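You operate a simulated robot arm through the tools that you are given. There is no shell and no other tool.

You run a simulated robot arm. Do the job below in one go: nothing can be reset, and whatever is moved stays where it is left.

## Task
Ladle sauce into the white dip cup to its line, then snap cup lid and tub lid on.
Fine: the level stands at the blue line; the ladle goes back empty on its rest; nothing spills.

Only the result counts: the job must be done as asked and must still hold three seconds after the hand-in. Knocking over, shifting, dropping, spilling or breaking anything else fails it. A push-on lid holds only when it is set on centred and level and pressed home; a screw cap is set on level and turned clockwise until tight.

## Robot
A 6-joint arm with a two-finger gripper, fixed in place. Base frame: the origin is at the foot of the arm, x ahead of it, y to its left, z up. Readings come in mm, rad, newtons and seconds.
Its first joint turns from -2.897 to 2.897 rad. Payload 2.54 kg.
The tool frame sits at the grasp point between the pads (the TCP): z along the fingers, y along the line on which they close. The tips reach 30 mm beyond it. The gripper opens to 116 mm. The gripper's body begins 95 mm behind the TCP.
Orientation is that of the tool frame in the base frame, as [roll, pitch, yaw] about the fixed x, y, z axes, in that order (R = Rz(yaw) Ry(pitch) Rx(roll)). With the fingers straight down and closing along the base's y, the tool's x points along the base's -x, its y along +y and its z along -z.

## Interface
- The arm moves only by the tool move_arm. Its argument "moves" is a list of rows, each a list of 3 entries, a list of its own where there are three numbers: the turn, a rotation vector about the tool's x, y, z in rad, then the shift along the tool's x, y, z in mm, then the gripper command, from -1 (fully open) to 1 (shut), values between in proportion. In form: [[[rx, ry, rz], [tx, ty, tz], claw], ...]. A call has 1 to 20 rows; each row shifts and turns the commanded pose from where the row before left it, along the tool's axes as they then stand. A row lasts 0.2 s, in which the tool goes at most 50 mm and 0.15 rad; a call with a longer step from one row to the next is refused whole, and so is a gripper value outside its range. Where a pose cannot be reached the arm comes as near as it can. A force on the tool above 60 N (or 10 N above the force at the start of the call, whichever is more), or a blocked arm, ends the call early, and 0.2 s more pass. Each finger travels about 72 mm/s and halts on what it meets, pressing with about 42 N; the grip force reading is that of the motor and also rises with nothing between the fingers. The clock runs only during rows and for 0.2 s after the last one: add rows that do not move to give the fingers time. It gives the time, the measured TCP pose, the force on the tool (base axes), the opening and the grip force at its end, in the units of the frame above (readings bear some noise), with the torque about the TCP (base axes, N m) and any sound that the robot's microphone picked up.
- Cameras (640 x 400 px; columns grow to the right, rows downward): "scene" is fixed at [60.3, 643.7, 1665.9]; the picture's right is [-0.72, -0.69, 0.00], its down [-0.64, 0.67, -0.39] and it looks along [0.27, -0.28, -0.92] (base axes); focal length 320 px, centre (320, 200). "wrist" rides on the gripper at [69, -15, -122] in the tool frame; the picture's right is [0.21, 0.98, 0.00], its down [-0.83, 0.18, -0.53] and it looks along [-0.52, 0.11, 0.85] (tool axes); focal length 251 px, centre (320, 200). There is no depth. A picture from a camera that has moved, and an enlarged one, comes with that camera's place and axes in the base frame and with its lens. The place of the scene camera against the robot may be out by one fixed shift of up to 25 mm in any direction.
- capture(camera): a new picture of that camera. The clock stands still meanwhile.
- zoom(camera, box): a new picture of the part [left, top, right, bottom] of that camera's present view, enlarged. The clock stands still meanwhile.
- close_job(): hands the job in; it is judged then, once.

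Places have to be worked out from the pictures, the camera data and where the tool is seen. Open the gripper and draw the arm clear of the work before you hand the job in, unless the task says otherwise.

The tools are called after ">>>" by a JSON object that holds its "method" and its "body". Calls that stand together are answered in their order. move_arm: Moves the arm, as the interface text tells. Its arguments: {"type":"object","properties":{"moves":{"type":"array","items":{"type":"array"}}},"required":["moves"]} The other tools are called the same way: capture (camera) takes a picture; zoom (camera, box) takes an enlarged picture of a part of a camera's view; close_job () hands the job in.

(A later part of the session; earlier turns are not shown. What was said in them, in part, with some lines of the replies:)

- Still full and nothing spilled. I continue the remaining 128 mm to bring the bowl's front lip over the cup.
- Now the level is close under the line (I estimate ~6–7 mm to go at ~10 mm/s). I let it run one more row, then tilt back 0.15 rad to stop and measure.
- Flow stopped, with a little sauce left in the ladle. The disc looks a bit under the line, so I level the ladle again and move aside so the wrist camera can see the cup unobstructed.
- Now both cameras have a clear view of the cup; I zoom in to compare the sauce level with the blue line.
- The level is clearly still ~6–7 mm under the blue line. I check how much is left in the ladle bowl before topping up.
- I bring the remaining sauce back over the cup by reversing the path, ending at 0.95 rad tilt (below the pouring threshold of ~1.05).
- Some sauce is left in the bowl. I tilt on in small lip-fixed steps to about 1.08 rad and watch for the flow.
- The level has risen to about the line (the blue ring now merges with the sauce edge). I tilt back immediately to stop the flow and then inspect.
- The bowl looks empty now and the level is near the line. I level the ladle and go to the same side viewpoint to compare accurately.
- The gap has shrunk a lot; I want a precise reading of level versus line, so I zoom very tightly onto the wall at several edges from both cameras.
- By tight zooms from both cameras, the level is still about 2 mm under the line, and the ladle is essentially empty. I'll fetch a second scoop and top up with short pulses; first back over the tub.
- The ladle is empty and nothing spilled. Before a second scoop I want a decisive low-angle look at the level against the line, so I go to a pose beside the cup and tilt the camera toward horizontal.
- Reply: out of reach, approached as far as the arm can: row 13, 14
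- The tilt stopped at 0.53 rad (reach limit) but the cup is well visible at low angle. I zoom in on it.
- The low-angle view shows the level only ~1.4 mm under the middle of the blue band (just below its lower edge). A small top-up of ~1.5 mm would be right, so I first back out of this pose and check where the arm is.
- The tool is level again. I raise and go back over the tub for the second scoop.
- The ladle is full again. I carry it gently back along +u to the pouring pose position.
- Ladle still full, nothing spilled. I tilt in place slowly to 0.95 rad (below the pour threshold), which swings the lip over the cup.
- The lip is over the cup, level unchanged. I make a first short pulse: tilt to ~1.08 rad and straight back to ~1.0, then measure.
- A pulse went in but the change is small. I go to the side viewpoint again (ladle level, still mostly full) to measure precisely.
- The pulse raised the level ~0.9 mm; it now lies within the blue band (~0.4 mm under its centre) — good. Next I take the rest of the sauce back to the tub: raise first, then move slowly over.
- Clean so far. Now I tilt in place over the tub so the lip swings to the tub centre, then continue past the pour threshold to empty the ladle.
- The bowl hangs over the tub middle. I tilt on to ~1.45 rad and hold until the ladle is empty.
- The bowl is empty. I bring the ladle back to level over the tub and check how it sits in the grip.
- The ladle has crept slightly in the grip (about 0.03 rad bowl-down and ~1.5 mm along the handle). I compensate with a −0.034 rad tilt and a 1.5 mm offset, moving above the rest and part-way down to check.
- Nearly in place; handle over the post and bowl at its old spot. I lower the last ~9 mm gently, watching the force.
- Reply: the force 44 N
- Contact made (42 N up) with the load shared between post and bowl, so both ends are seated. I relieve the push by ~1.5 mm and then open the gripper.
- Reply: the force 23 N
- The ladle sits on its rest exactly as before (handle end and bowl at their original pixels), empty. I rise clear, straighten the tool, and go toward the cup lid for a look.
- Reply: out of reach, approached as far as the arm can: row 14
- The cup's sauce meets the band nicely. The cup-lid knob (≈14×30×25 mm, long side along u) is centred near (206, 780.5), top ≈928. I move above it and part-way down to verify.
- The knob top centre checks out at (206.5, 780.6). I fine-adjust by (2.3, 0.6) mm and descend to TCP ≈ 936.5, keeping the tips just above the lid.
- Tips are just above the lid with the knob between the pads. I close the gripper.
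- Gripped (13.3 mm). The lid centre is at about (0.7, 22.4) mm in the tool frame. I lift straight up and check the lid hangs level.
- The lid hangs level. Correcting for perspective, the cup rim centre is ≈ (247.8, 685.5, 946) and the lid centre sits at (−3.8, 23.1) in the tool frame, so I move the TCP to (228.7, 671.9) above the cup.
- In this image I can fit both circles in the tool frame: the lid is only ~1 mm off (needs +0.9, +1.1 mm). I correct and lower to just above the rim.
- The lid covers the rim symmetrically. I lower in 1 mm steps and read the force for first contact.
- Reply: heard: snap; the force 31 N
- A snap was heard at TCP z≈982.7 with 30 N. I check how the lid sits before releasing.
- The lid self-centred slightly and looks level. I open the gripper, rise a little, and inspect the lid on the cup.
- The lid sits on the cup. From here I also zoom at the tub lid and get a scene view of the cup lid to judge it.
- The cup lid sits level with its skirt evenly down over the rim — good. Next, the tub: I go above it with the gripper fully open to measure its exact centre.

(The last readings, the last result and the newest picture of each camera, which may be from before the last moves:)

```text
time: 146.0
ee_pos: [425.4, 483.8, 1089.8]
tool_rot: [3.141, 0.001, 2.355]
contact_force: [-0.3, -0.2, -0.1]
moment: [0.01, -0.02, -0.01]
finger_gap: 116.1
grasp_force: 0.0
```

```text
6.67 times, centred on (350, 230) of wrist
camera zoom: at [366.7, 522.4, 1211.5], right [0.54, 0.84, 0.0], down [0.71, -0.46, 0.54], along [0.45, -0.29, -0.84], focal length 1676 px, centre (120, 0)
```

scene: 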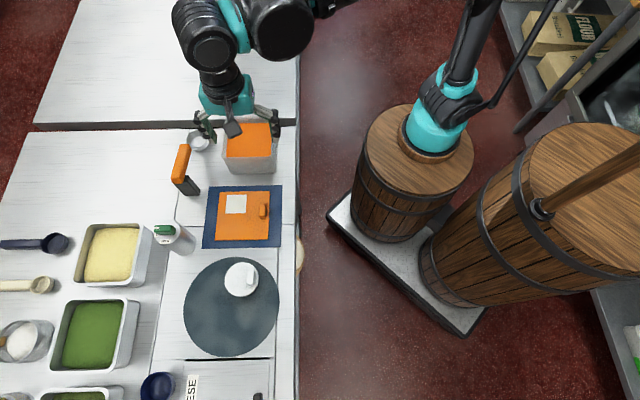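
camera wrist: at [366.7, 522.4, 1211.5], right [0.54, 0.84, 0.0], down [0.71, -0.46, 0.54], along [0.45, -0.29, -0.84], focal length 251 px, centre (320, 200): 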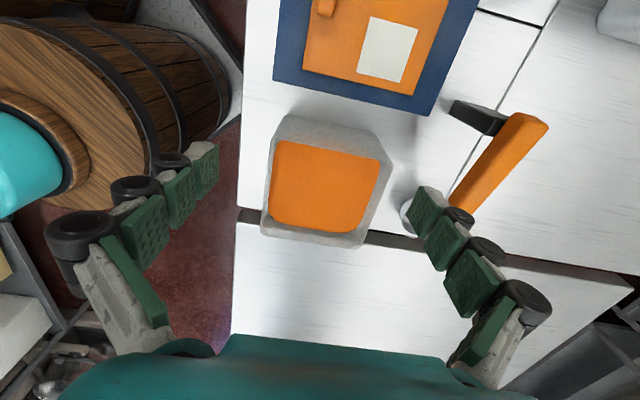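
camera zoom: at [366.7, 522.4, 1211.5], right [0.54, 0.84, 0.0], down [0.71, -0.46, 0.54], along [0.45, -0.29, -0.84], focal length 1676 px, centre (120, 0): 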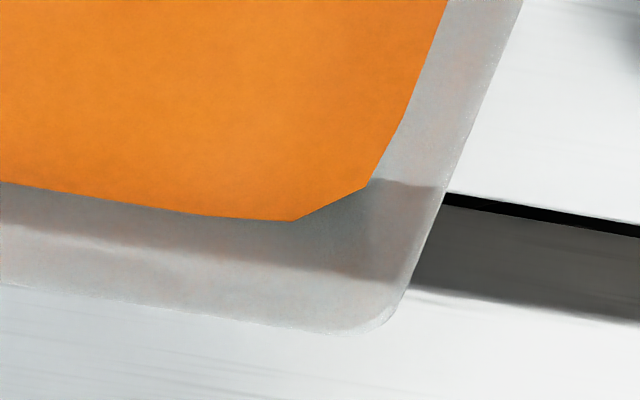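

The tub rim fits a 121.7 mm square; its centre is ≈ (487.3, 446.4). Now I go over the tub lid for the same kind of measurement.

>>> {"method": "move_arm", "body": {"moves": [[[0, 0, 0], [38.6, 3.1, 0], -1], [[0, 0, 0], [38.6, 3.1, 0], -1], [[0, 0, 0], [38.6, 3.1, 10], -1], [[0, 0, 0], [38.6, 3.1, 20], -1], [[0, 0, 0], [38.6, 3.1, 20], -1], [[0, 0, 0], [0, 0, 0], -1]]}}

>>> {"method": "capture", "body": {"camera": "wrist"}}

>>> {"method": "zoom", "body": {"camera": "wrist", "box": [240, 130, 400, 270]}}

```text
time: 147.4
ee_pos: [300.6, 632.8, 1039.6]
tool_rot: [3.142, 0.002, 2.355]
contact_force: [-0.1, -0.5, -0.2]
moment: [-0.03, 0.01, 0.01]
finger_gap: 116.0
grasp_force: 0.0
```

```text
taken
camera wrist: at [241.3, 671.1, 1160.6], right [0.54, 0.84, 0.0], down [0.71, -0.46, 0.54], along [0.45, -0.29, -0.84], focal length 251 px, centre (320, 200)
```

wrist: 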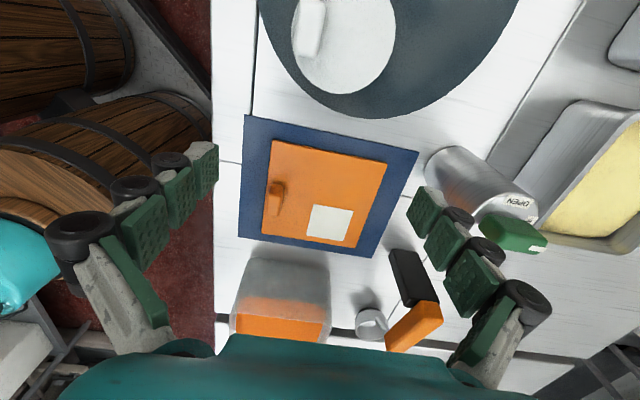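

```text
2.86 times, centred on (320, 200) of wrist
camera zoom: at [241.3, 671.1, 1160.6], right [0.54, 0.84, 0.0], down [0.71, -0.46, 0.54], along [0.45, -0.29, -0.84], focal length 718 px, centre (320, 200)
```

zoom: 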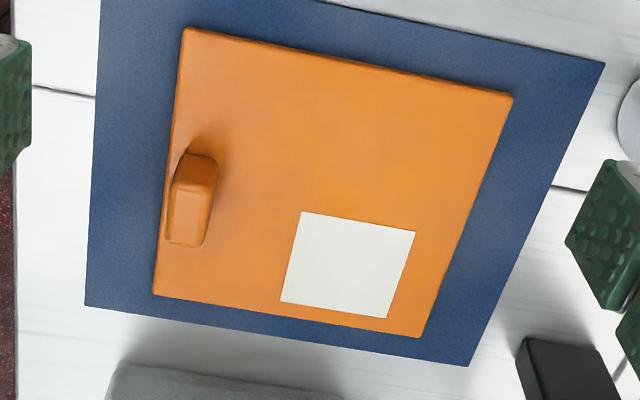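

The tub lid is a 128.6 mm square, centred at (−91.3, 18.7) in the present tool frame, knob ≈50 mm toward −y of it. I move over the knob and down to TCP ≈ 966 to verify.

>>> {"method": "move_arm", "body": {"moves": [[[0, 0, 0], [-30.4, -10.5, 0], 0], [[0, 0, 0], [-30.4, -10.5, 0], 0], [[0, 0, 0], [-30.5, -10.6, 0], 0], [[0, 0, 0], [0, 0, 25], 0], [[0, 0, 0], [0, 0, 25], 0], [[0, 0, 0], [0, 0, 23], 0], [[0, 0, 0], [0, 0, 0], 0]]}}

>>> {"method": "zoom", "body": {"camera": "wrist", "box": [240, 120, 400, 240]}}

>>> {"method": "capture", "body": {"camera": "wrist"}}

```text
time: 149.0
ee_pos: [341.7, 545.5, 968.1]
tool_rot: [3.141, 0.004, 2.355]
contact_force: [0.2, -0.5, -0.1]
moment: [-0.06, 0.0, -0.01]
finger_gap: 57.9
grasp_force: 0.1
```

```text
3.33 times, centred on (320, 180) of wrist
camera zoom: at [284.0, 583.0, 1089.1], right [0.54, 0.84, 0.0], down [0.71, -0.46, 0.54], along [0.45, -0.29, -0.84], focal length 838 px, centre (320, 267)
```

zoom: 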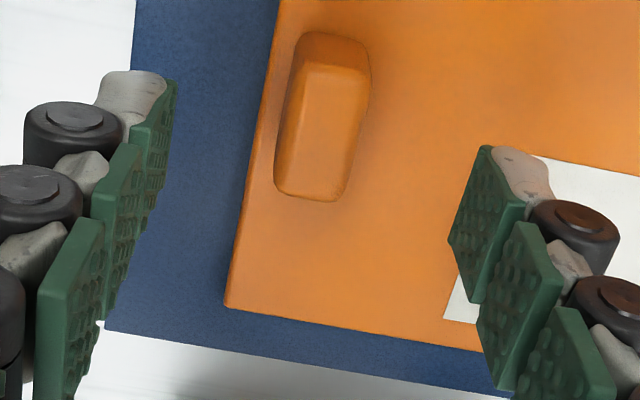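

```text
taken
camera wrist: at [284.0, 583.0, 1089.1], right [0.54, 0.84, 0.0], down [0.71, -0.46, 0.54], along [0.45, -0.29, -0.84], focal length 251 px, centre (320, 200)
```

wrist: 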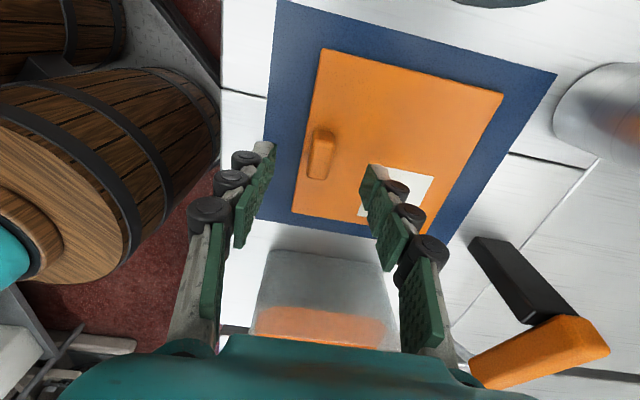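

>>> {"method": "move_arm", "body": {"moves": [[[0, 0, 0], [1, 0, 10], 0], [[0, 0, 0], [0, 0, 9], 0], [[0, 0, 0], [0, 0, 7], 0], [[0, 0, 0], [0, 0, 3], 0], [[0, 0, 0], [0, 0, 2], 0], [[0, 0, 0], [0, 0, 0], 0]]}}

>>> {"method": "zoom", "body": {"camera": "wrist", "box": [240, 120, 400, 240]}}

```text
time: 150.4
ee_pos: [341.0, 546.7, 936.1]
tool_rot: [3.141, 0.0, 2.356]
contact_force: [0.9, 0.0, 0.9]
moment: [0.0, -0.02, 0.05]
finger_gap: 57.9
grasp_force: 0.1
```

```text
3.33 times, centred on (320, 180) of wrist
camera zoom: at [282.7, 584.3, 1057.8], right [0.54, 0.84, 0.0], down [0.71, -0.46, 0.54], along [0.45, -0.29, -0.84], focal length 838 px, centre (320, 267)
```

zoom: 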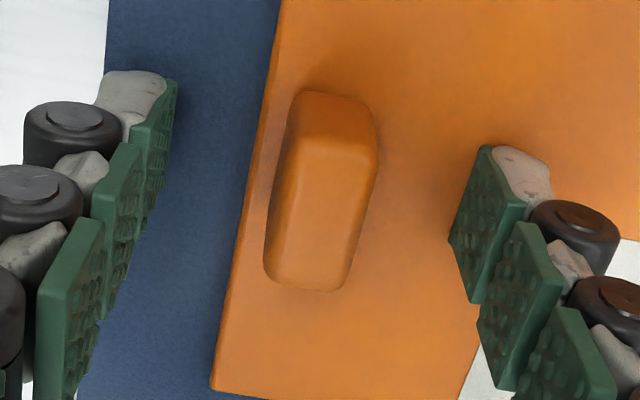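

No contact yet; knob is centred between the pads. I close on it, then lift.

>>> {"method": "move_arm", "body": {"moves": [[[0, 0, 0], [0, 0, 0], 1], [[0, 0, 0], [0, 0, 0], 1], [[0, 0, 0], [0, 0, 0], 1], [[0, 0, 0], [0, 0, 0], 1], [[0, 0, 0], [0, 0, 0], 1]]}}

>>> {"method": "capture", "body": {"camera": "wrist"}}

```text
time: 151.6
ee_pos: [340.7, 546.5, 936.2]
tool_rot: [-3.141, 0.001, 2.355]
contact_force: [-7.0, -8.4, 17.3]
moment: [-0.29, 0.1, -0.01]
finger_gap: 14.6
grasp_force: 40.7
```

```text
taken
camera wrist: at [282.0, 583.3, 1058.3], right [0.54, 0.84, 0.0], down [0.71, -0.46, 0.53], along [0.45, -0.29, -0.84], focal length 251 px, centre (320, 200)
```

wrist: 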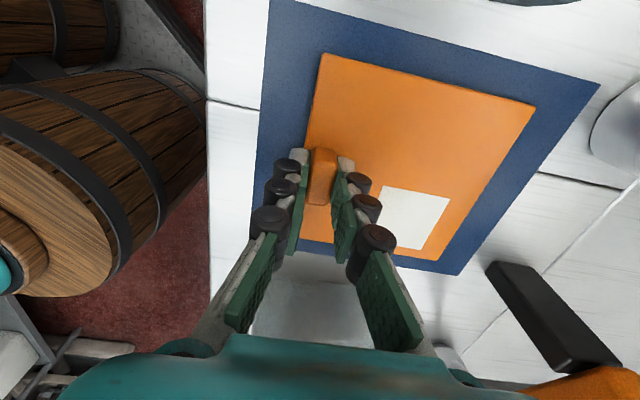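

>>> {"method": "move_arm", "body": {"moves": [[[0, 0, 0], [0, 0, -3], 1], [[0, 0, 0], [0, 0, -7], 1], [[0, 0, 0], [0, 0, -15], 1], [[0, 0, 0], [0, 0, -15], 1], [[0, 0, 0], [0, 0, 0], 1]]}}

>>> {"method": "capture", "body": {"camera": "wrist"}}

>>> {"method": "zoom", "body": {"camera": "scene", "box": [180, 160, 300, 270]}}

```text
time: 152.8
ee_pos: [341.8, 546.2, 977.0]
tool_rot: [-3.14, 0.002, 2.355]
contact_force: [0.3, -1.0, -0.8]
moment: [-0.05, 0.01, 0.0]
finger_gap: 14.2
grasp_force: 40.7
```

```text
taken
camera wrist: at [283.1, 583.8, 1098.3], right [0.54, 0.84, 0.0], down [0.71, -0.46, 0.54], along [0.45, -0.29, -0.84], focal length 251 px, centre (320, 200)
```

wrist: 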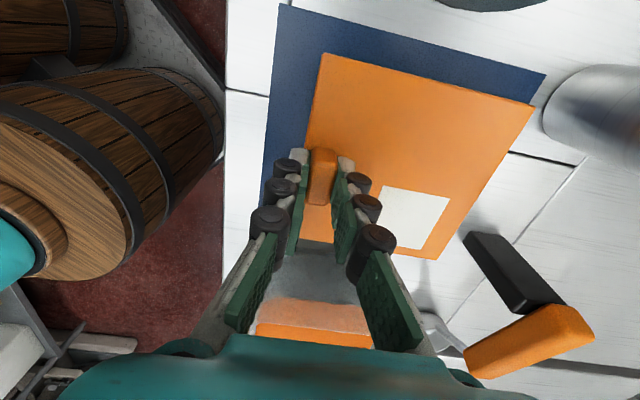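

```text
3.64 times, centred on (240, 215) of scene
camera zoom: at [60.3, 643.7, 1665.9], right [-0.72, -0.69, 0.0], down [-0.64, 0.67, -0.39], along [0.27, -0.28, -0.92], focal length 1162 px, centre (611, 146)
```

zoom: 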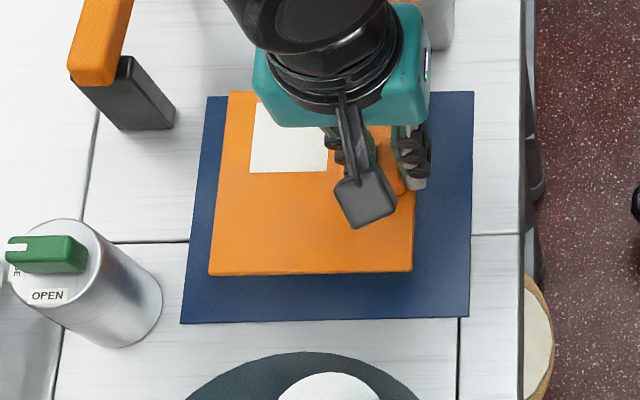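

>>> {"method": "zoom", "body": {"camera": "wrist", "box": [280, 30, 560, 270]}}

>>> {"method": "zoom", "body": {"camera": "wrist", "box": [400, 220, 480, 270]}}

>>> {"method": "zoom", "body": {"camera": "wrist", "box": [490, 80, 570, 130]}}

>>> {"method": "zoom", "body": {"camera": "wrist", "box": [290, 35, 370, 85]}}

```text
1.67 times, centred on (420, 150) of wrist
camera zoom: at [283.1, 583.8, 1098.3], right [0.54, 0.84, 0.0], down [0.71, -0.46, 0.54], along [0.45, -0.29, -0.84], focal length 419 px, centre (153, 283)
```

zoom: 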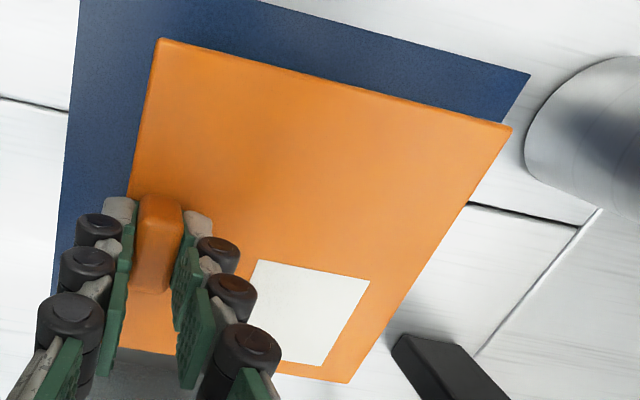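

```text
8.00 times, centred on (440, 245) of wrist
camera zoom: at [283.1, 583.8, 1098.3], right [0.54, 0.84, 0.0], down [0.71, -0.46, 0.54], along [0.45, -0.29, -0.84], focal length 2012 px, centre (-640, -160)
```

zoom: 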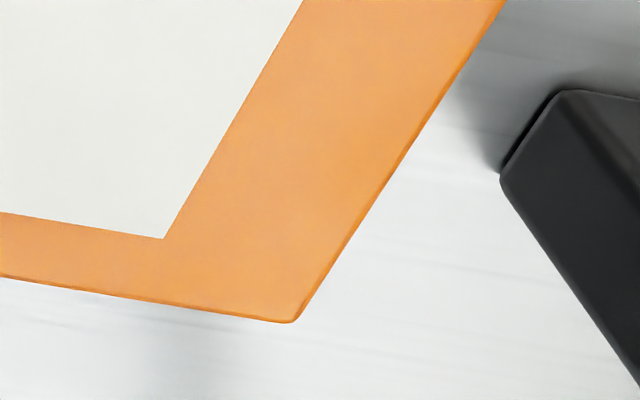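

```text
8.00 times, centred on (530, 105) of wrist
camera zoom: at [283.1, 583.8, 1098.3], right [0.54, 0.84, 0.0], down [0.71, -0.46, 0.54], along [0.45, -0.29, -0.84], focal length 2012 px, centre (-1360, 960)
```

zoom: 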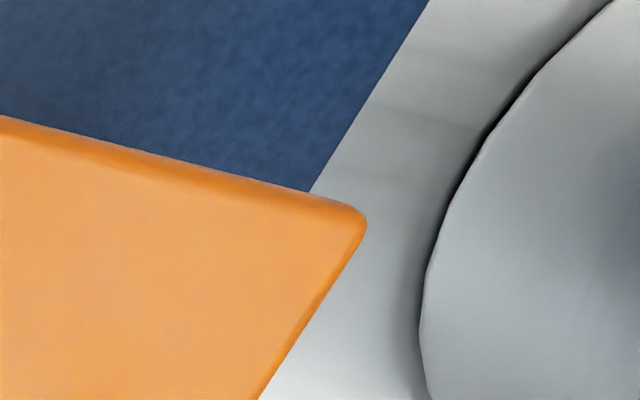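

```text
8.00 times, centred on (330, 60) of wrist
camera zoom: at [283.1, 583.8, 1098.3], right [0.54, 0.84, 0.0], down [0.71, -0.46, 0.54], along [0.45, -0.29, -0.84], focal length 2012 px, centre (240, 1320)
```

zoom: 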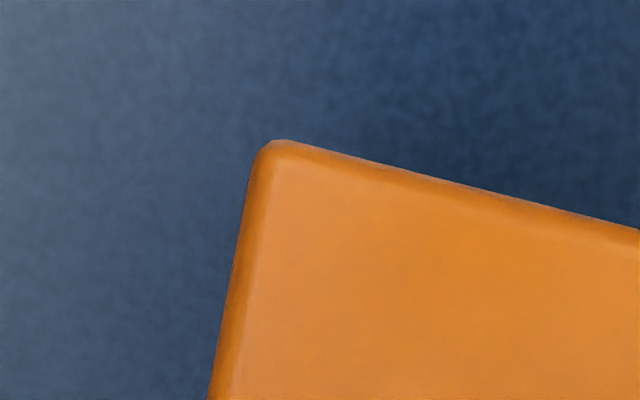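

The lid is held level (corner pixels unchanged by lifting); its centre is ≈ (−0.8, 52.6) in the tool frame. I raise to TCP z≈1060 and carry it over the tub.

>>> {"method": "move_arm", "body": {"moves": [[[0, 0, 0], [0, 0, -20], 1], [[0, 0, 0], [0, 0, -32], 1], [[0, 0, 0], [0, 0, -31], 1], [[0, 0, 0], [-15, -1.8, 0], 1], [[0, 0, 0], [-30, -3.5, 0], 1], [[0, 0, 0], [-35, -4.1, 0], 1], [[0, 0, 0], [-35, -4.1, 0], 1], [[0, 0, 0], [-30, -3.5, 0], 1], [[0, 0, 0], [-18, -2.1, 0], 1], [[0, 0, 0], [-9.6, -1.1, 0], 1], [[0, 0, 0], [0, 0, 0], 1]]}}

>>> {"method": "capture", "body": {"camera": "wrist"}}

>>> {"method": "zoom", "body": {"camera": "scene", "box": [180, 80, 310, 190]}}

```text
time: 155.2
ee_pos: [448.6, 408.7, 1058.4]
tool_rot: [3.141, 0.0, 2.355]
contact_force: [0.3, 0.5, -0.2]
moment: [-0.02, 0.02, -0.02]
finger_gap: 14.6
grasp_force: 40.7
```

```text
taken
camera wrist: at [389.4, 446.6, 1180.5], right [0.54, 0.84, 0.0], down [0.71, -0.46, 0.54], along [0.45, -0.29, -0.84], focal length 251 px, centre (320, 200)
```

wrist: 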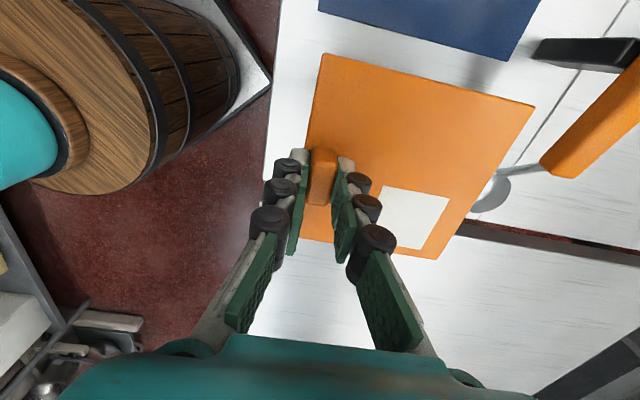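

```text
3.64 times, centred on (245, 135) of scene
camera zoom: at [60.3, 643.7, 1665.9], right [-0.72, -0.69, 0.0], down [-0.64, 0.67, -0.39], along [0.27, -0.28, -0.92], focal length 1162 px, centre (593, 436)
```

zoom: 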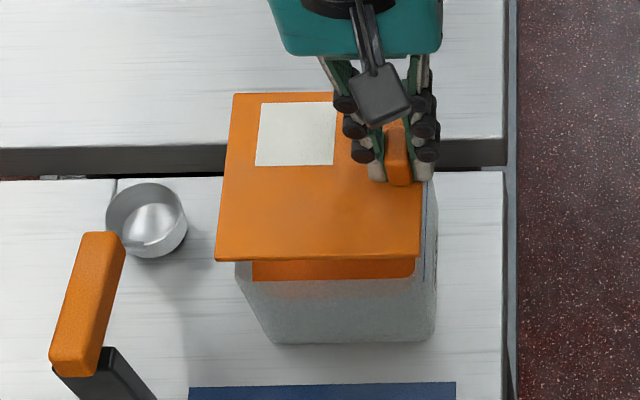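

The lid is over the tub and level. I lower to about 9 mm above expected contact, then compare lid and tub edges in the scene view.

>>> {"method": "move_arm", "body": {"moves": [[[0, 0, 0], [0, 0, 10], 1], [[0, 0, 0], [0, 0, 10], 1], [[0, 0, 0], [0, 0, 6], 1], [[0, 0, 0], [0, 0, 0], 1], [[0, 0, 0], [0, 0, 0], 1]]}}

>>> {"method": "capture", "body": {"camera": "wrist"}}

>>> {"method": "zoom", "body": {"camera": "scene", "box": [210, 95, 300, 185]}}

```text
time: 156.4
ee_pos: [448.1, 410.0, 1034.2]
tool_rot: [-3.141, 0.001, 2.353]
contact_force: [0.1, -0.1, 0.0]
moment: [-0.04, 0.02, -0.01]
finger_gap: 14.5
grasp_force: 40.3
```

```text
taken
camera wrist: at [389.8, 447.6, 1155.5], right [0.54, 0.84, 0.0], down [0.71, -0.46, 0.54], along [0.45, -0.29, -0.84], focal length 251 px, centre (320, 200)
```

wrist: 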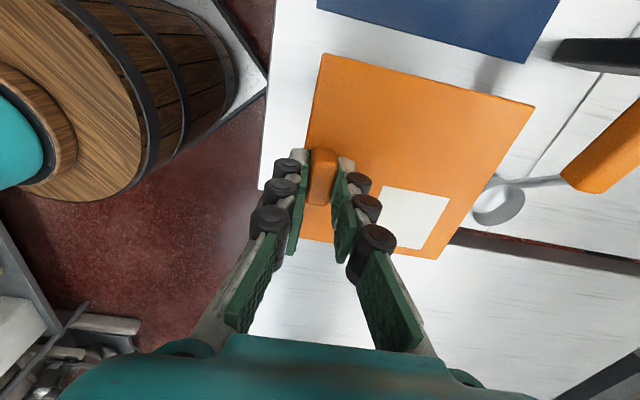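

```text
4.44 times, centred on (255, 140) of scene
camera zoom: at [60.3, 643.7, 1665.9], right [-0.72, -0.69, 0.0], down [-0.64, 0.67, -0.39], along [0.27, -0.28, -0.92], focal length 1420 px, centre (609, 467)
```

zoom: 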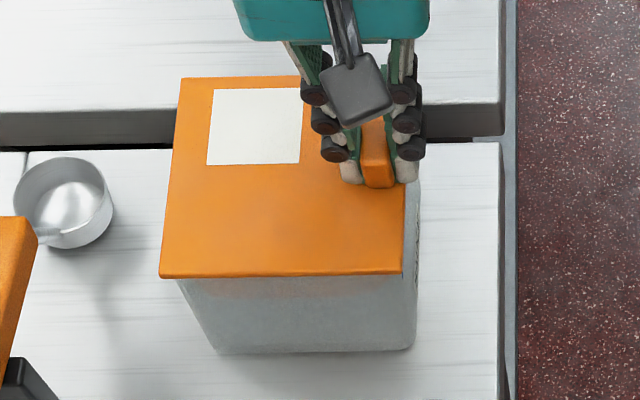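

>>> {"method": "zoom", "body": {"camera": "scene", "box": [212, 148, 244, 168]}}

>>> {"method": "zoom", "body": {"camera": "scene", "box": [264, 146, 296, 166]}}

>>> {"method": "zoom", "body": {"camera": "scene", "box": [264, 126, 296, 146]}}

>>> {"method": "zoom", "body": {"camera": "wrist", "box": [300, 40, 400, 100]}}

```text
16.00 times, centred on (228, 158) of scene
camera zoom: at [60.3, 643.7, 1665.9], right [-0.72, -0.69, 0.0], down [-0.64, 0.67, -0.39], along [0.27, -0.28, -0.92], focal length 5114 px, centre (1792, 872)
```

zoom: 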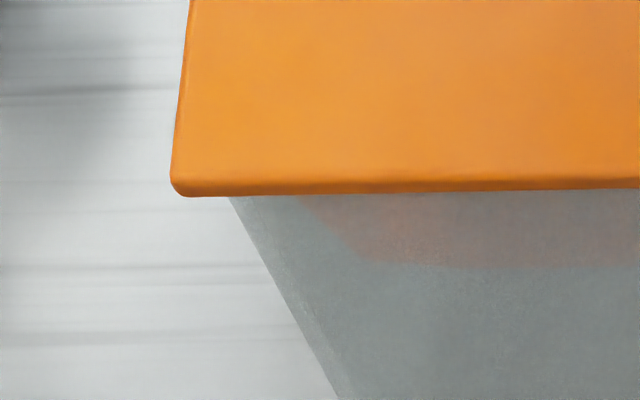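

```text
16.00 times, centred on (280, 156) of scene
camera zoom: at [60.3, 643.7, 1665.9], right [-0.72, -0.69, 0.0], down [-0.64, 0.67, -0.39], along [0.27, -0.28, -0.92], focal length 5114 px, centre (960, 904)
```

zoom: 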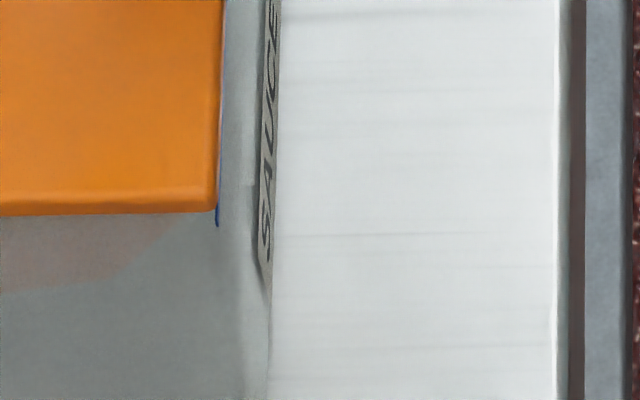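

```text
16.00 times, centred on (280, 136) of scene
camera zoom: at [60.3, 643.7, 1665.9], right [-0.72, -0.69, 0.0], down [-0.64, 0.67, -0.39], along [0.27, -0.28, -0.92], focal length 5114 px, centre (960, 1224)
```

zoom: 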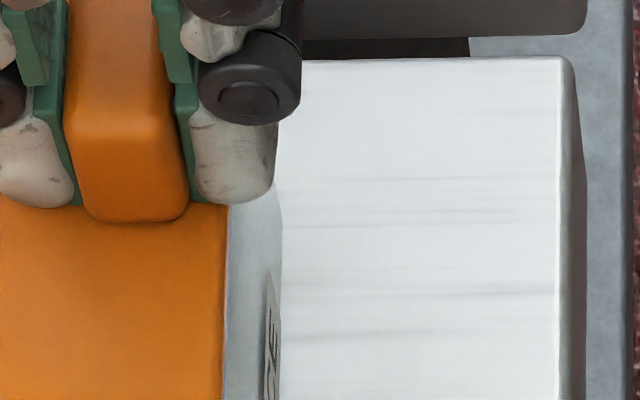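

```text
6.40 times, centred on (350, 70) of wrist
camera zoom: at [389.8, 447.6, 1155.5], right [0.54, 0.84, 0.0], down [0.71, -0.46, 0.54], along [0.45, -0.29, -0.84], focal length 1609 px, centre (128, 1032)
```

zoom: 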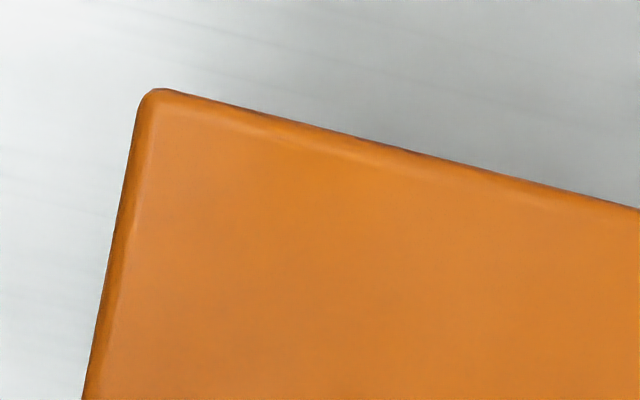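

Both scene-camera fits and the wrist-based estimate say the lid should shift about −0.9 along u and +1.0 along y. I apply that and lower to near contact.

>>> {"method": "move_arm", "body": {"moves": [[[0, 0, 0], [-0.9, 1, 0], 1], [[0, 0, 0], [0, 0, 3], 1], [[0, 0, 0], [0, 0, 2], 1], [[0, 0, 0], [0, 0, 2], 1], [[0, 0, 0], [0, 0, 0], 1]]}}

>>> {"method": "zoom", "body": {"camera": "scene", "box": [212, 148, 244, 168]}}

>>> {"method": "zoom", "body": {"camera": "scene", "box": [264, 146, 296, 166]}}

```text
time: 157.6
ee_pos: [451.1, 408.9, 1026.7]
tool_rot: [3.141, 0.001, 2.354]
contact_force: [0.8, -0.4, -1.3]
moment: [-0.01, 0.02, 0.0]
finger_gap: 14.5
grasp_force: 41.2
```

```text
16.00 times, centred on (228, 158) of scene
camera zoom: at [60.3, 643.7, 1665.9], right [-0.72, -0.69, 0.0], down [-0.64, 0.67, -0.39], along [0.27, -0.28, -0.92], focal length 5114 px, centre (1792, 872)
```

zoom: 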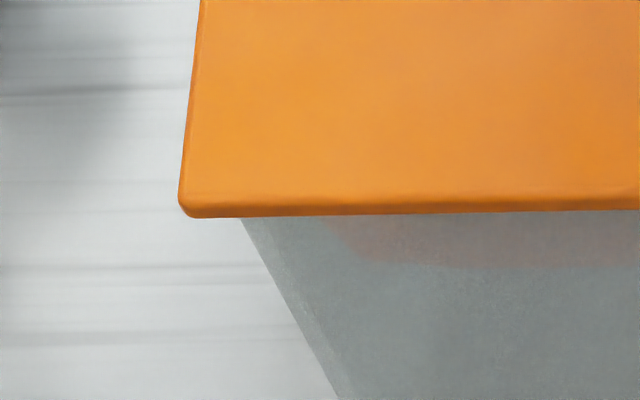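

```text
16.00 times, centred on (280, 156) of scene
camera zoom: at [60.3, 643.7, 1665.9], right [-0.72, -0.69, 0.0], down [-0.64, 0.67, -0.39], along [0.27, -0.28, -0.92], focal length 5114 px, centre (960, 904)
```

zoom: 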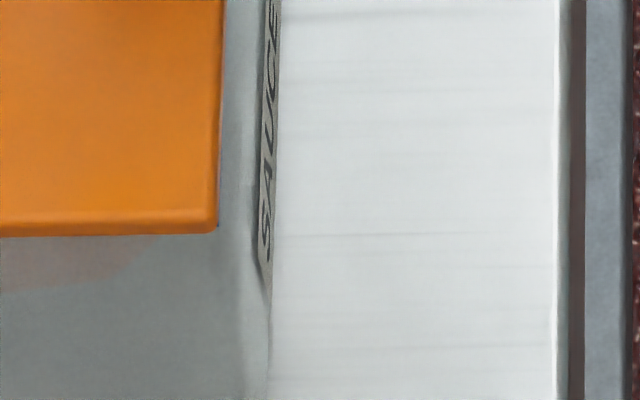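

The edges line up well on both sides. I lower in 1 mm steps and watch for contact.

>>> {"method": "move_arm", "body": {"moves": [[[0, 0, 0], [0, 0, 1], 1], [[0, 0, 0], [0, 0, 1], 1], [[0, 0, 0], [0, 0, 0], 1]]}}

>>> {"method": "move_arm", "body": {"moves": [[[0, 0, 0], [0, 0, 1], 1], [[0, 0, 0], [0, 0, 0], 1]]}}

```text
time: 158.4
ee_pos: [449.8, 409.6, 1023.8]
tool_rot: [3.14, 0.0, 2.356]
contact_force: [0.1, -0.3, 0.4]
moment: [0.0, -0.01, 0.0]
finger_gap: 14.6
grasp_force: 40.6
```

```text
time: 159.0
ee_pos: [448.9, 409.5, 1023.8]
tool_rot: [-3.14, 0.002, 2.354]
contact_force: [0.3, 0.2, -0.4]
moment: [-0.03, -0.01, 0.01]
finger_gap: 14.6
grasp_force: 41.3
```

>>> {"method": "move_arm", "body": {"moves": [[[0, 0, 0], [0, 0, 1], 1], [[0, 0, 0], [0, 0, 0], 1]]}}

>>> {"method": "move_arm", "body": {"moves": [[[0, 0, 0], [0, 0, 1], 1], [[0, 0, 0], [0, 0, 0], 1]]}}

```text
time: 159.6
ee_pos: [450.0, 408.8, 1024.1]
tool_rot: [3.14, 0.0, 2.354]
contact_force: [-0.9, 0.8, 5.0]
moment: [0.0, 0.01, -0.01]
finger_gap: 14.3
grasp_force: 40.8
```

```text
time: 160.2
ee_pos: [449.5, 410.0, 1021.9]
tool_rot: [3.14, 0.001, 2.353]
contact_force: [-0.7, 4.0, 48.0]
moment: [0.13, -0.03, 0.05]
finger_gap: 14.4
grasp_force: 40.8
```

Contact at 48 N but no snap yet, since I'm pushing at the knob near one edge. I look at how the lid sits.

>>> {"method": "zoom", "body": {"camera": "scene", "box": [210, 95, 300, 185]}}

>>> {"method": "capture", "body": {"camera": "wrist"}}

```text
4.44 times, centred on (255, 140) of scene
camera zoom: at [60.3, 643.7, 1665.9], right [-0.72, -0.69, 0.0], down [-0.64, 0.67, -0.39], along [0.27, -0.28, -0.92], focal length 1420 px, centre (609, 467)
```

zoom: 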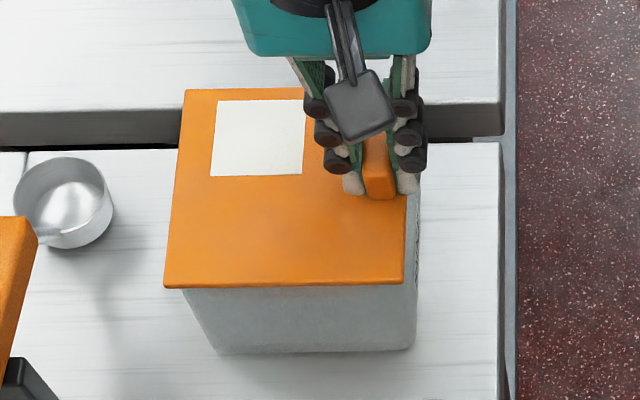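

```text
taken
camera wrist: at [390.6, 447.5, 1144.1], right [0.54, 0.84, 0.0], down [0.71, -0.46, 0.54], along [0.45, -0.29, -0.84], focal length 251 px, centre (320, 200)
```

wrist: 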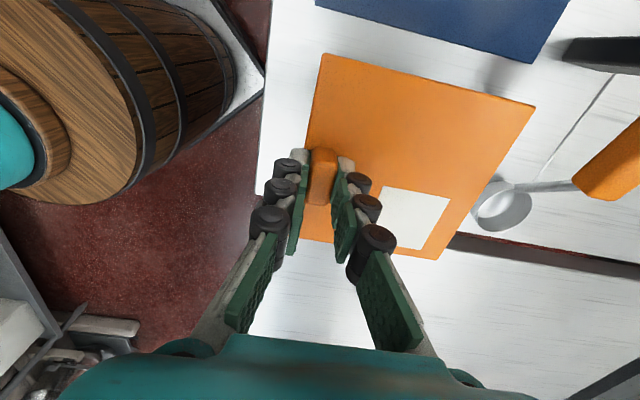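

The lid lies evenly on the tub. I ease off, release the knob, and rise, then I'll press at the lid's centre with closed fingers.

>>> {"method": "move_arm", "body": {"moves": [[[0, 0, 0], [0, 0, -0.8], 1], [[0, 0, 0], [0, 0, 0], 1], [[0, 0, 0], [0, 0, 0], 0.2], [[0, 0, 0], [0, 0, 0], 0.2], [[0, 0, 0], [0, 0, 0], 0.2], [[0, 0, 0], [0, 0, -10], 0.2], [[0, 0, 0], [0, 0, -25], 0.2], [[0, 0, 0], [0, 0, -25], 0.2], [[0, 0, 0], [0, 0, 0], 0.2]]}}

>>> {"method": "capture", "body": {"camera": "wrist"}}

>>> {"method": "zoom", "body": {"camera": "scene", "box": [210, 95, 300, 185]}}

```text
time: 162.2
ee_pos: [449.4, 409.5, 1082.2]
tool_rot: [3.141, 0.002, 2.354]
contact_force: [-0.9, -0.4, -0.2]
moment: [-0.03, -0.03, -0.01]
finger_gap: 46.0
grasp_force: 0.1
heard: snap
```

```text
taken
camera wrist: at [390.5, 448.3, 1204.2], right [0.54, 0.84, 0.0], down [0.71, -0.46, 0.54], along [0.45, -0.29, -0.84], focal length 251 px, centre (320, 200)
```

wrist: 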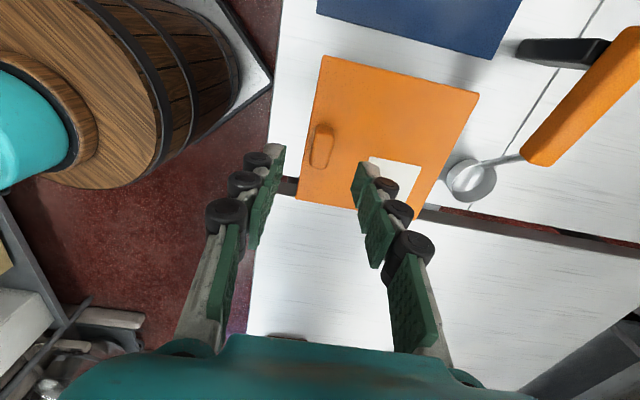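

```text
4.44 times, centred on (255, 140) of scene
camera zoom: at [60.3, 643.7, 1665.9], right [-0.72, -0.69, 0.0], down [-0.64, 0.67, -0.39], along [0.27, -0.28, -0.92], focal length 1420 px, centre (609, 467)
```

zoom: 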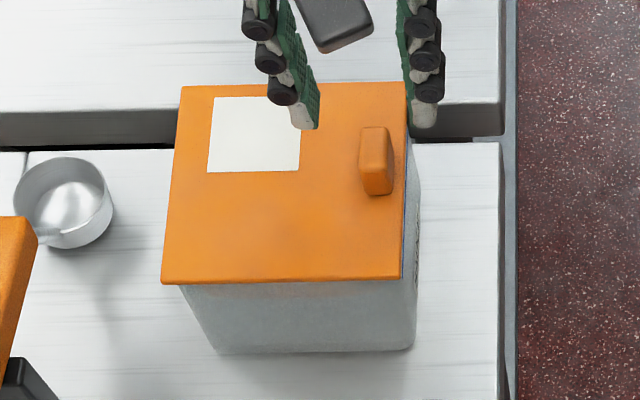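

A snap was heard during this step. I check the lid's height and level carefully from the wrist camera and the scene.

>>> {"method": "zoom", "body": {"camera": "wrist", "box": [280, 40, 500, 230]}}

>>> {"method": "zoom", "body": {"camera": "scene", "box": [212, 148, 244, 168]}}

>>> {"method": "zoom", "body": {"camera": "scene", "box": [264, 146, 296, 166]}}

```text
2.11 times, centred on (390, 135) of wrist
camera zoom: at [390.5, 448.3, 1204.2], right [0.54, 0.84, 0.0], down [0.71, -0.46, 0.54], along [0.45, -0.29, -0.84], focal length 529 px, centre (173, 337)
```

zoom: 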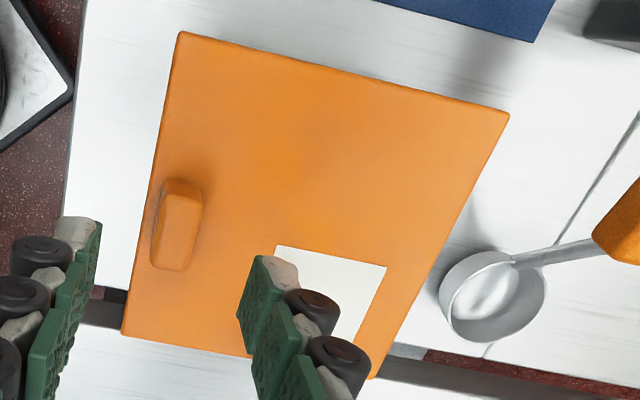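

```text
16.00 times, centred on (228, 158) of scene
camera zoom: at [60.3, 643.7, 1665.9], right [-0.72, -0.69, 0.0], down [-0.64, 0.67, -0.39], along [0.27, -0.28, -0.92], focal length 5114 px, centre (1792, 872)
```

zoom: 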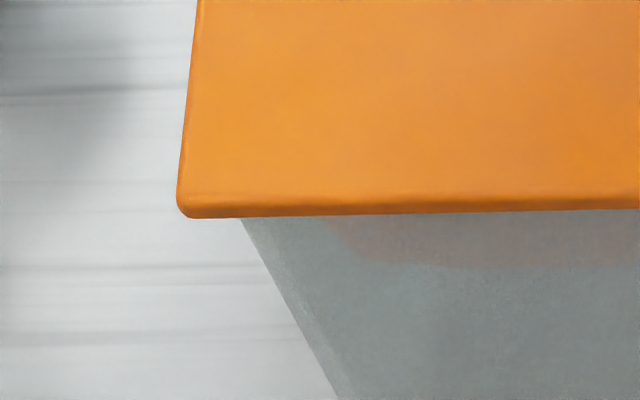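

```text
16.00 times, centred on (280, 156) of scene
camera zoom: at [60.3, 643.7, 1665.9], right [-0.72, -0.69, 0.0], down [-0.64, 0.67, -0.39], along [0.27, -0.28, -0.92], focal length 5114 px, centre (960, 904)
```

zoom: 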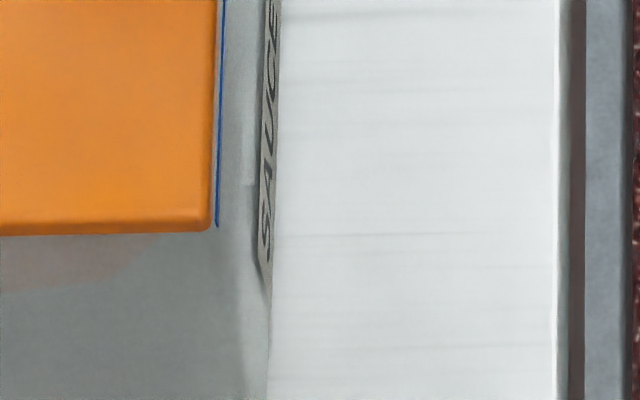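

The lid has dropped ~3.4 mm below first contact and self-centred, so it has snapped on. To make sure it is fully home I press at its centre with closed fingers.

>>> {"method": "move_arm", "body": {"moves": [[[0, 0, 0], [-1.7, 27, 0], 1], [[0, 0, 0], [-1.8, 27.4, 0], 1], [[0, 0, 0], [0, 0, 0], 1], [[0, 0, 0], [0, 0, 25], 1], [[0, 0, 0], [0, 0, 20], 1], [[0, 0, 0], [0, 0, 13], 1], [[0, 0, 0], [0, 0, 0], 1]]}}

>>> {"method": "capture", "body": {"camera": "wrist"}}

```text
time: 163.8
ee_pos: [490.8, 445.7, 1023.1]
tool_rot: [-3.14, 0.001, 2.355]
contact_force: [-0.3, 0.3, 0.1]
moment: [0.06, 0.0, 0.01]
finger_gap: 0.1
grasp_force: 28.4
```

```text
taken
camera wrist: at [432.2, 484.0, 1145.2], right [0.54, 0.84, 0.0], down [0.71, -0.46, 0.54], along [0.45, -0.29, -0.84], focal length 251 px, centre (320, 200)
```

wrist: 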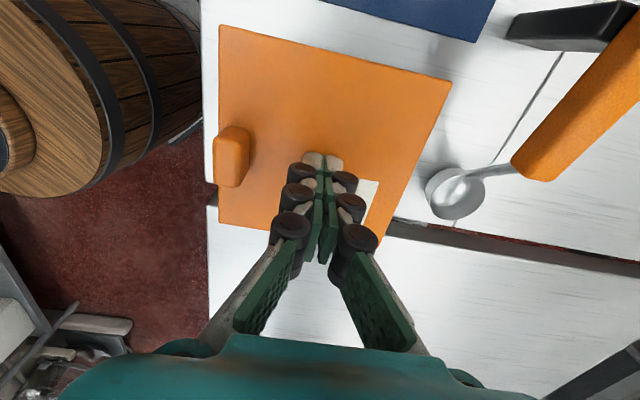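

Closed fingers are right above the lid's centre. I press down in small steps.

>>> {"method": "move_arm", "body": {"moves": [[[0, 0, 0], [0, 0, 2], 1], [[0, 0, 0], [0, 0, 2], 1], [[0, 0, 0], [0, 0, 1], 1], [[0, 0, 0], [0, 0, 1], 1], [[0, 0, 0], [0, 0, 0], 1]]}}

>>> {"method": "move_arm", "body": {"moves": [[[0, 0, 0], [0, 0, 1], 1], [[0, 0, 0], [0, 0, 0], 1]]}}

```text
time: 165.0
ee_pos: [491.1, 446.1, 1020.7]
tool_rot: [3.138, 0.002, 2.354]
contact_force: [-3.1, -3.0, 22.7]
moment: [-0.07, 0.12, 0.02]
finger_gap: 6.2
grasp_force: 28.5
stopped in row 5: the force on the tool passed its limit at 62 N (the readings are from after the stop); the commanded pose is now the measured one
```

```text
time: 165.6
ee_pos: [490.9, 445.7, 1020.2]
tool_rot: [3.139, 0.002, 2.355]
contact_force: [-2.8, 1.3, 55.6]
moment: [0.01, 0.05, 0.04]
finger_gap: 5.7
grasp_force: 28.6
```

The press reached ~60 N at the centre without any further click or movement, so the lid is home. I retreat upward and go for a low side view of the tub to verify level and seating.

>>> {"method": "move_arm", "body": {"moves": [[[0, 0, 0], [0, 0, -10], 1], [[0, 0, 0], [0, 0, -35], 0.5], [[0, 0, 0], [0, 0, -35], 0], [[0, 0, -0.131], [0, 0, 0], 0], [[0, 0, -0.131], [0, 0, 0], 0], [[0, 0, -0.131], [0, 0, 0], 0], [[0, 0, -0.131], [0, 0, 0], 0], [[0, 0, -0.131], [0, 0, 0], 0], [[0, 0, -0.131], [0, 0, 0], 0], [[0, 0, 0], [42, -1, 0], 0], [[0, 0, 0], [42, -1, 0], 0], [[0, 0, 0], [42, -1, 0], 0], [[0, 0, 0], [40, -1, 0], 0], [[0, -0.1333, 0], [0, 0, 0], 0], [[0, -0.1333, 0], [0, 0, 0], 0], [[0, -0.1333, 0], [0, 0, 0], 0], [[0, -0.1333, 0], [0, 0, 0], 0], [[0, -0.1333, 0], [0, 0, 0], 0], [[0, -0.1333, 0], [0, 0, 0], 0], [[0, 0, 0], [0, 0, 0], 0]]}}

>>> {"method": "zoom", "body": {"camera": "scene", "box": [170, 90, 310, 340]}}

```text
time: 169.8
ee_pos: [324.6, 442.4, 1097.8]
tool_rot: [-3.141, 0.802, 3.14]
contact_force: [0.0, 0.0, 0.6]
moment: [0.01, 0.01, 0.03]
finger_gap: 58.0
grasp_force: 0.1
```

```text
1.60 times, centred on (240, 215) of scene
camera zoom: at [60.3, 643.7, 1665.9], right [-0.72, -0.69, 0.0], down [-0.64, 0.67, -0.39], along [0.27, -0.28, -0.92], focal length 511 px, centre (448, 176)
```

zoom: 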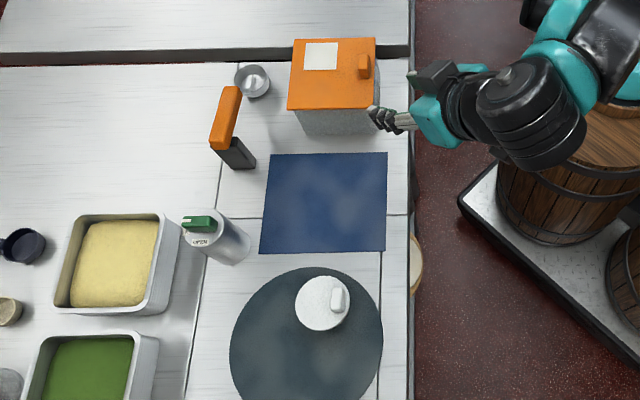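

Now I lower to the earlier low viewpoint and look at the tub's side.

>>> {"method": "move_arm", "body": {"moves": [[[0, 0, 0], [26, 0, 25.5], 0], [[0, 0, 0], [26, 0, 25.5], 0], [[0, 0, 0], [20, 0, 19.5], 0], [[0, 0, 0], [0, 0, 0], 0]]}}

>>> {"method": "zoom", "body": {"camera": "wrist", "box": [220, 110, 400, 250]}}

>>> {"method": "capture", "body": {"camera": "wrist"}}

```text
time: 170.8
ee_pos: [326.3, 443.2, 997.4]
tool_rot: [3.14, 0.8, 3.141]
contact_force: [-1.1, -0.4, 0.8]
moment: [0.01, -0.01, -0.01]
finger_gap: 58.0
grasp_force: 0.1
```

```text
2.86 times, centred on (310, 180) of wrist
camera zoom: at [191.3, 429.3, 1032.5], right [-0.15, 0.98, -0.15], down [0.19, 0.18, 0.96], along [0.97, 0.11, -0.21], focal length 718 px, centre (349, 257)
```

zoom: 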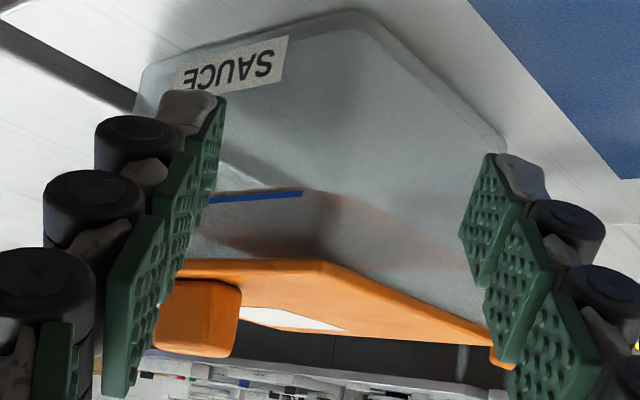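

```text
taken
camera wrist: at [191.3, 429.3, 1032.5], right [-0.15, 0.98, -0.15], down [0.19, 0.18, 0.96], along [0.97, 0.11, -0.21], focal length 251 px, centre (320, 200)
```

wrist: 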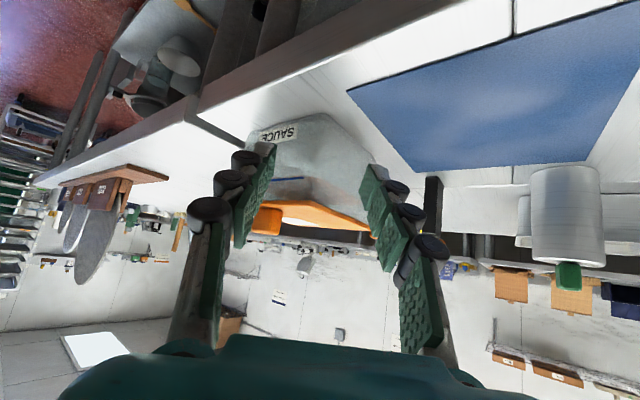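

>>> {"method": "move_arm", "body": {"moves": [[[0, 0, 0], [0, 0, 0], -1], [[0, 0, 0], [0, 0, 0], -1], [[0, 0, 0], [0, 0, 0], -1]]}}

>>> {"method": "zoom", "body": {"camera": "wrist", "box": [230, 150, 390, 250]}}

>>> {"method": "zoom", "body": {"camera": "wrist", "box": [240, 180, 320, 240]}}

>>> {"method": "zoom", "body": {"camera": "wrist", "box": [300, 180, 380, 240]}}

```text
time: 171.6
ee_pos: [326.3, 444.6, 998.1]
tool_rot: [-3.14, 0.8, 3.141]
contact_force: [-0.1, 0.1, 0.0]
moment: [0.02, 0.0, 0.0]
finger_gap: 116.0
grasp_force: 0.0
```

```text
4.00 times, centred on (310, 200) of wrist
camera zoom: at [191.3, 429.2, 1032.8], right [-0.15, 0.98, -0.15], down [0.19, 0.18, 0.96], along [0.97, 0.11, -0.21], focal length 1006 px, centre (360, 200)
```

zoom: 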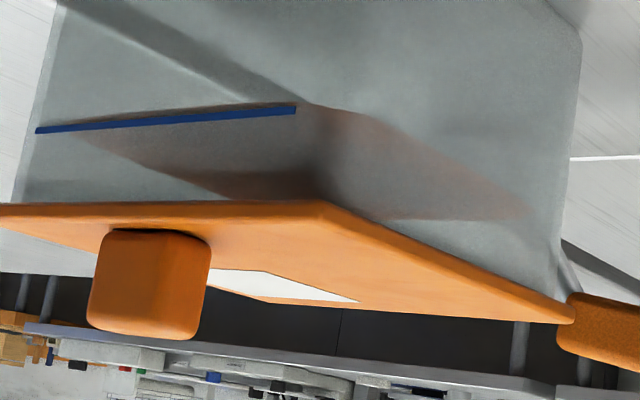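

```text
6.67 times, centred on (280, 210) of wrist
camera zoom: at [191.3, 429.2, 1032.8], right [-0.15, 0.98, -0.15], down [0.19, 0.18, 0.96], along [0.97, 0.11, -0.21], focal length 1676 px, centre (587, 133)
```

zoom: 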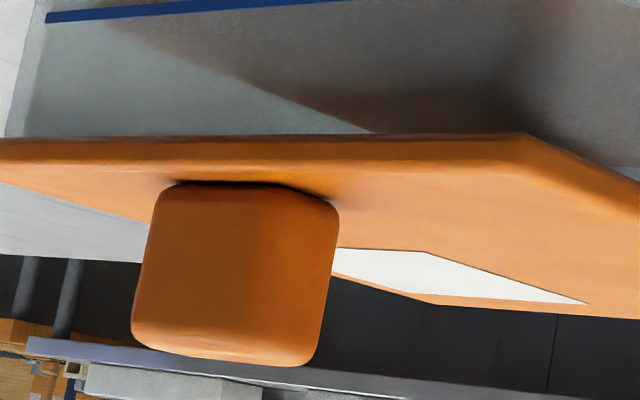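

```text
6.67 times, centred on (340, 210) of wrist
camera zoom: at [191.3, 429.2, 1032.8], right [-0.15, 0.98, -0.15], down [0.19, 0.18, 0.96], along [0.97, 0.11, -0.21], focal length 1676 px, centre (187, 133)
```

zoom: 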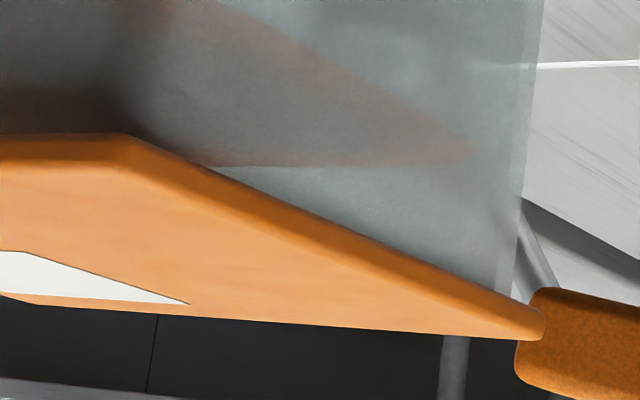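

Lid underside is at z≈987 at both visible corners, flush on the rim and level. I draw the arm up and back, clear of the work, and take a final overview.

>>> {"method": "move_arm", "body": {"moves": [[[0, 0, 0], [-24, 0, -23], -1], [[0, 0, 0], [-30, 0, -29], -1], [[0, 0, 0], [-30, 0, -29], -1], [[0, 0, 0], [-30, 0, -29], -1], [[0, 0.1333, 0], [0, 0, 0], -1], [[0, 0.1333, 0], [0, 0, 0], -1], [[0, 0.1333, 0], [0, 0, 0], -1], [[0, 0.1333, 0], [0, 0, 0], -1], [[0, 0.1333, 0], [0, 0, 0], -1], [[0, 0.1333, 0], [0, 0, 0], -1], [[0, 0, 0], [30, 0, -20], -1], [[0, 0, 0], [30, 0, -20], -1], [[0, 0, 0], [30, 0, -20], -1], [[0, 0, 0], [0, 0, 0], -1]]}}

>>> {"method": "capture", "body": {"camera": "scene"}}

>>> {"method": "zoom", "body": {"camera": "scene", "box": [160, 110, 300, 220]}}

>>> {"method": "zoom", "body": {"camera": "scene", "box": [180, 240, 300, 340]}}

>>> {"method": "capture", "body": {"camera": "wrist"}}

```text
time: 174.6
ee_pos: [235.6, 442.6, 1215.7]
tool_rot: [3.141, 0.001, 3.141]
contact_force: [0.2, 0.2, -0.8]
moment: [0.03, -0.02, -0.01]
finger_gap: 116.1
grasp_force: 0.0
```

```text
taken
```

scene: 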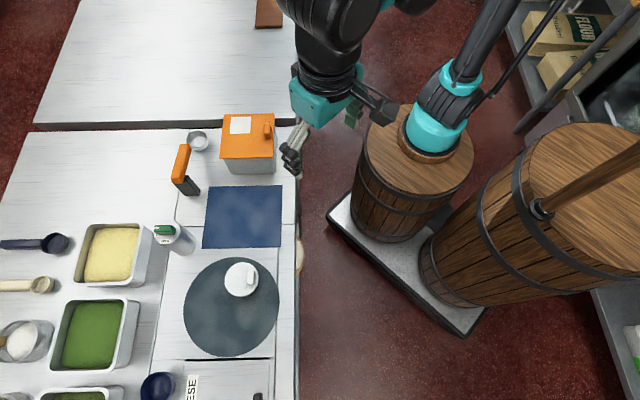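

```text
3.64 times, centred on (230, 165) of scene
camera zoom: at [60.3, 643.7, 1665.9], right [-0.72, -0.69, 0.0], down [-0.64, 0.67, -0.39], along [0.27, -0.28, -0.92], focal length 1162 px, centre (647, 327)
```

zoom: 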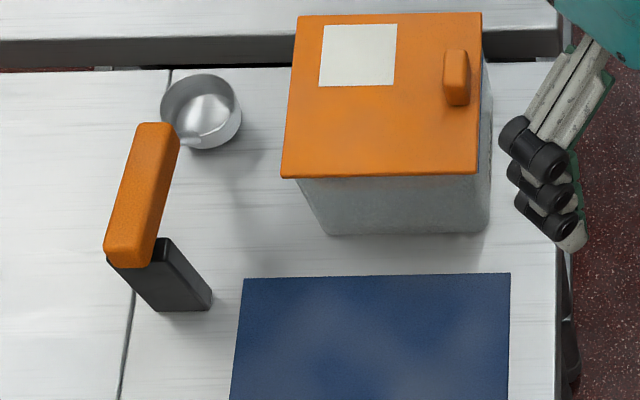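

```text
4.00 times, centred on (240, 290) of scene
camera zoom: at [60.3, 643.7, 1665.9], right [-0.72, -0.69, 0.0], down [-0.64, 0.67, -0.39], along [0.27, -0.28, -0.92], focal length 1278 px, centre (640, -160)
```

zoom: 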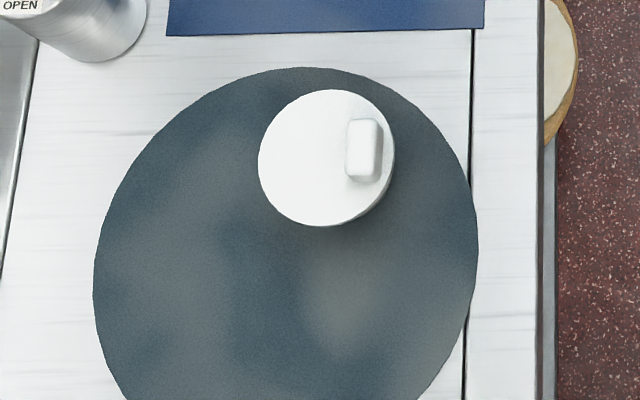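

```text
taken
camera wrist: at [168.0, 427.5, 1337.0], right [-0.21, 0.98, 0.0], down [0.83, 0.18, 0.54], along [0.52, 0.11, -0.84], focal length 251 px, centre (320, 200)
```

wrist: 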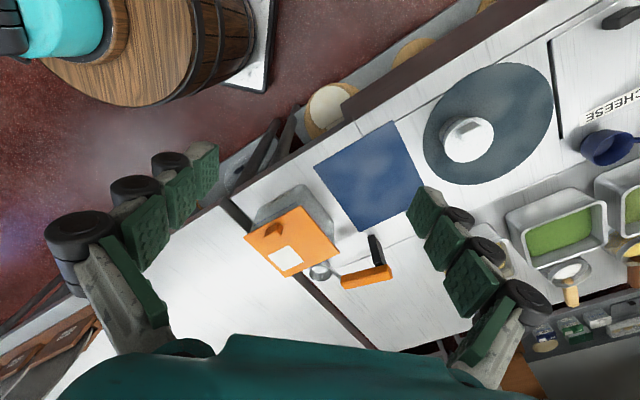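

Final check: both lids are on and level, the ladle rests empty on its stand, no spills, and the arm is open and clear. I hand the job in.

>>> {"method": "close_job", "body": {}}

```text
The job is handed in.
```

The job is handed in. The white dip cup is filled to its blue line, both lids are snapped on, and the empty ladle is back on its rest. I don't have the judging result.

- **Sauce level:** It took two scoops. By my measurement the surface sits inside the blue band, about 0.4 mm below its centre, give or take about a millimetre.
- **Cup lid:** I heard it snap as I pressed it on. A low-angle view afterwards showed it level and evenly down over the rim.
- **Tub lid:** I heard the snap as I let go of the knob, not while pressing. I then pressed its centre to about 60 N with no further click. A side view showed it flush with the rim and level.
- **Ladle:** I poured the leftover sauce back into the tub. The ladle went back to within about 1 mm of where it started.
- **Spills:** I saw none in the final pictures. The gripper is open and the arm is clear of the work.
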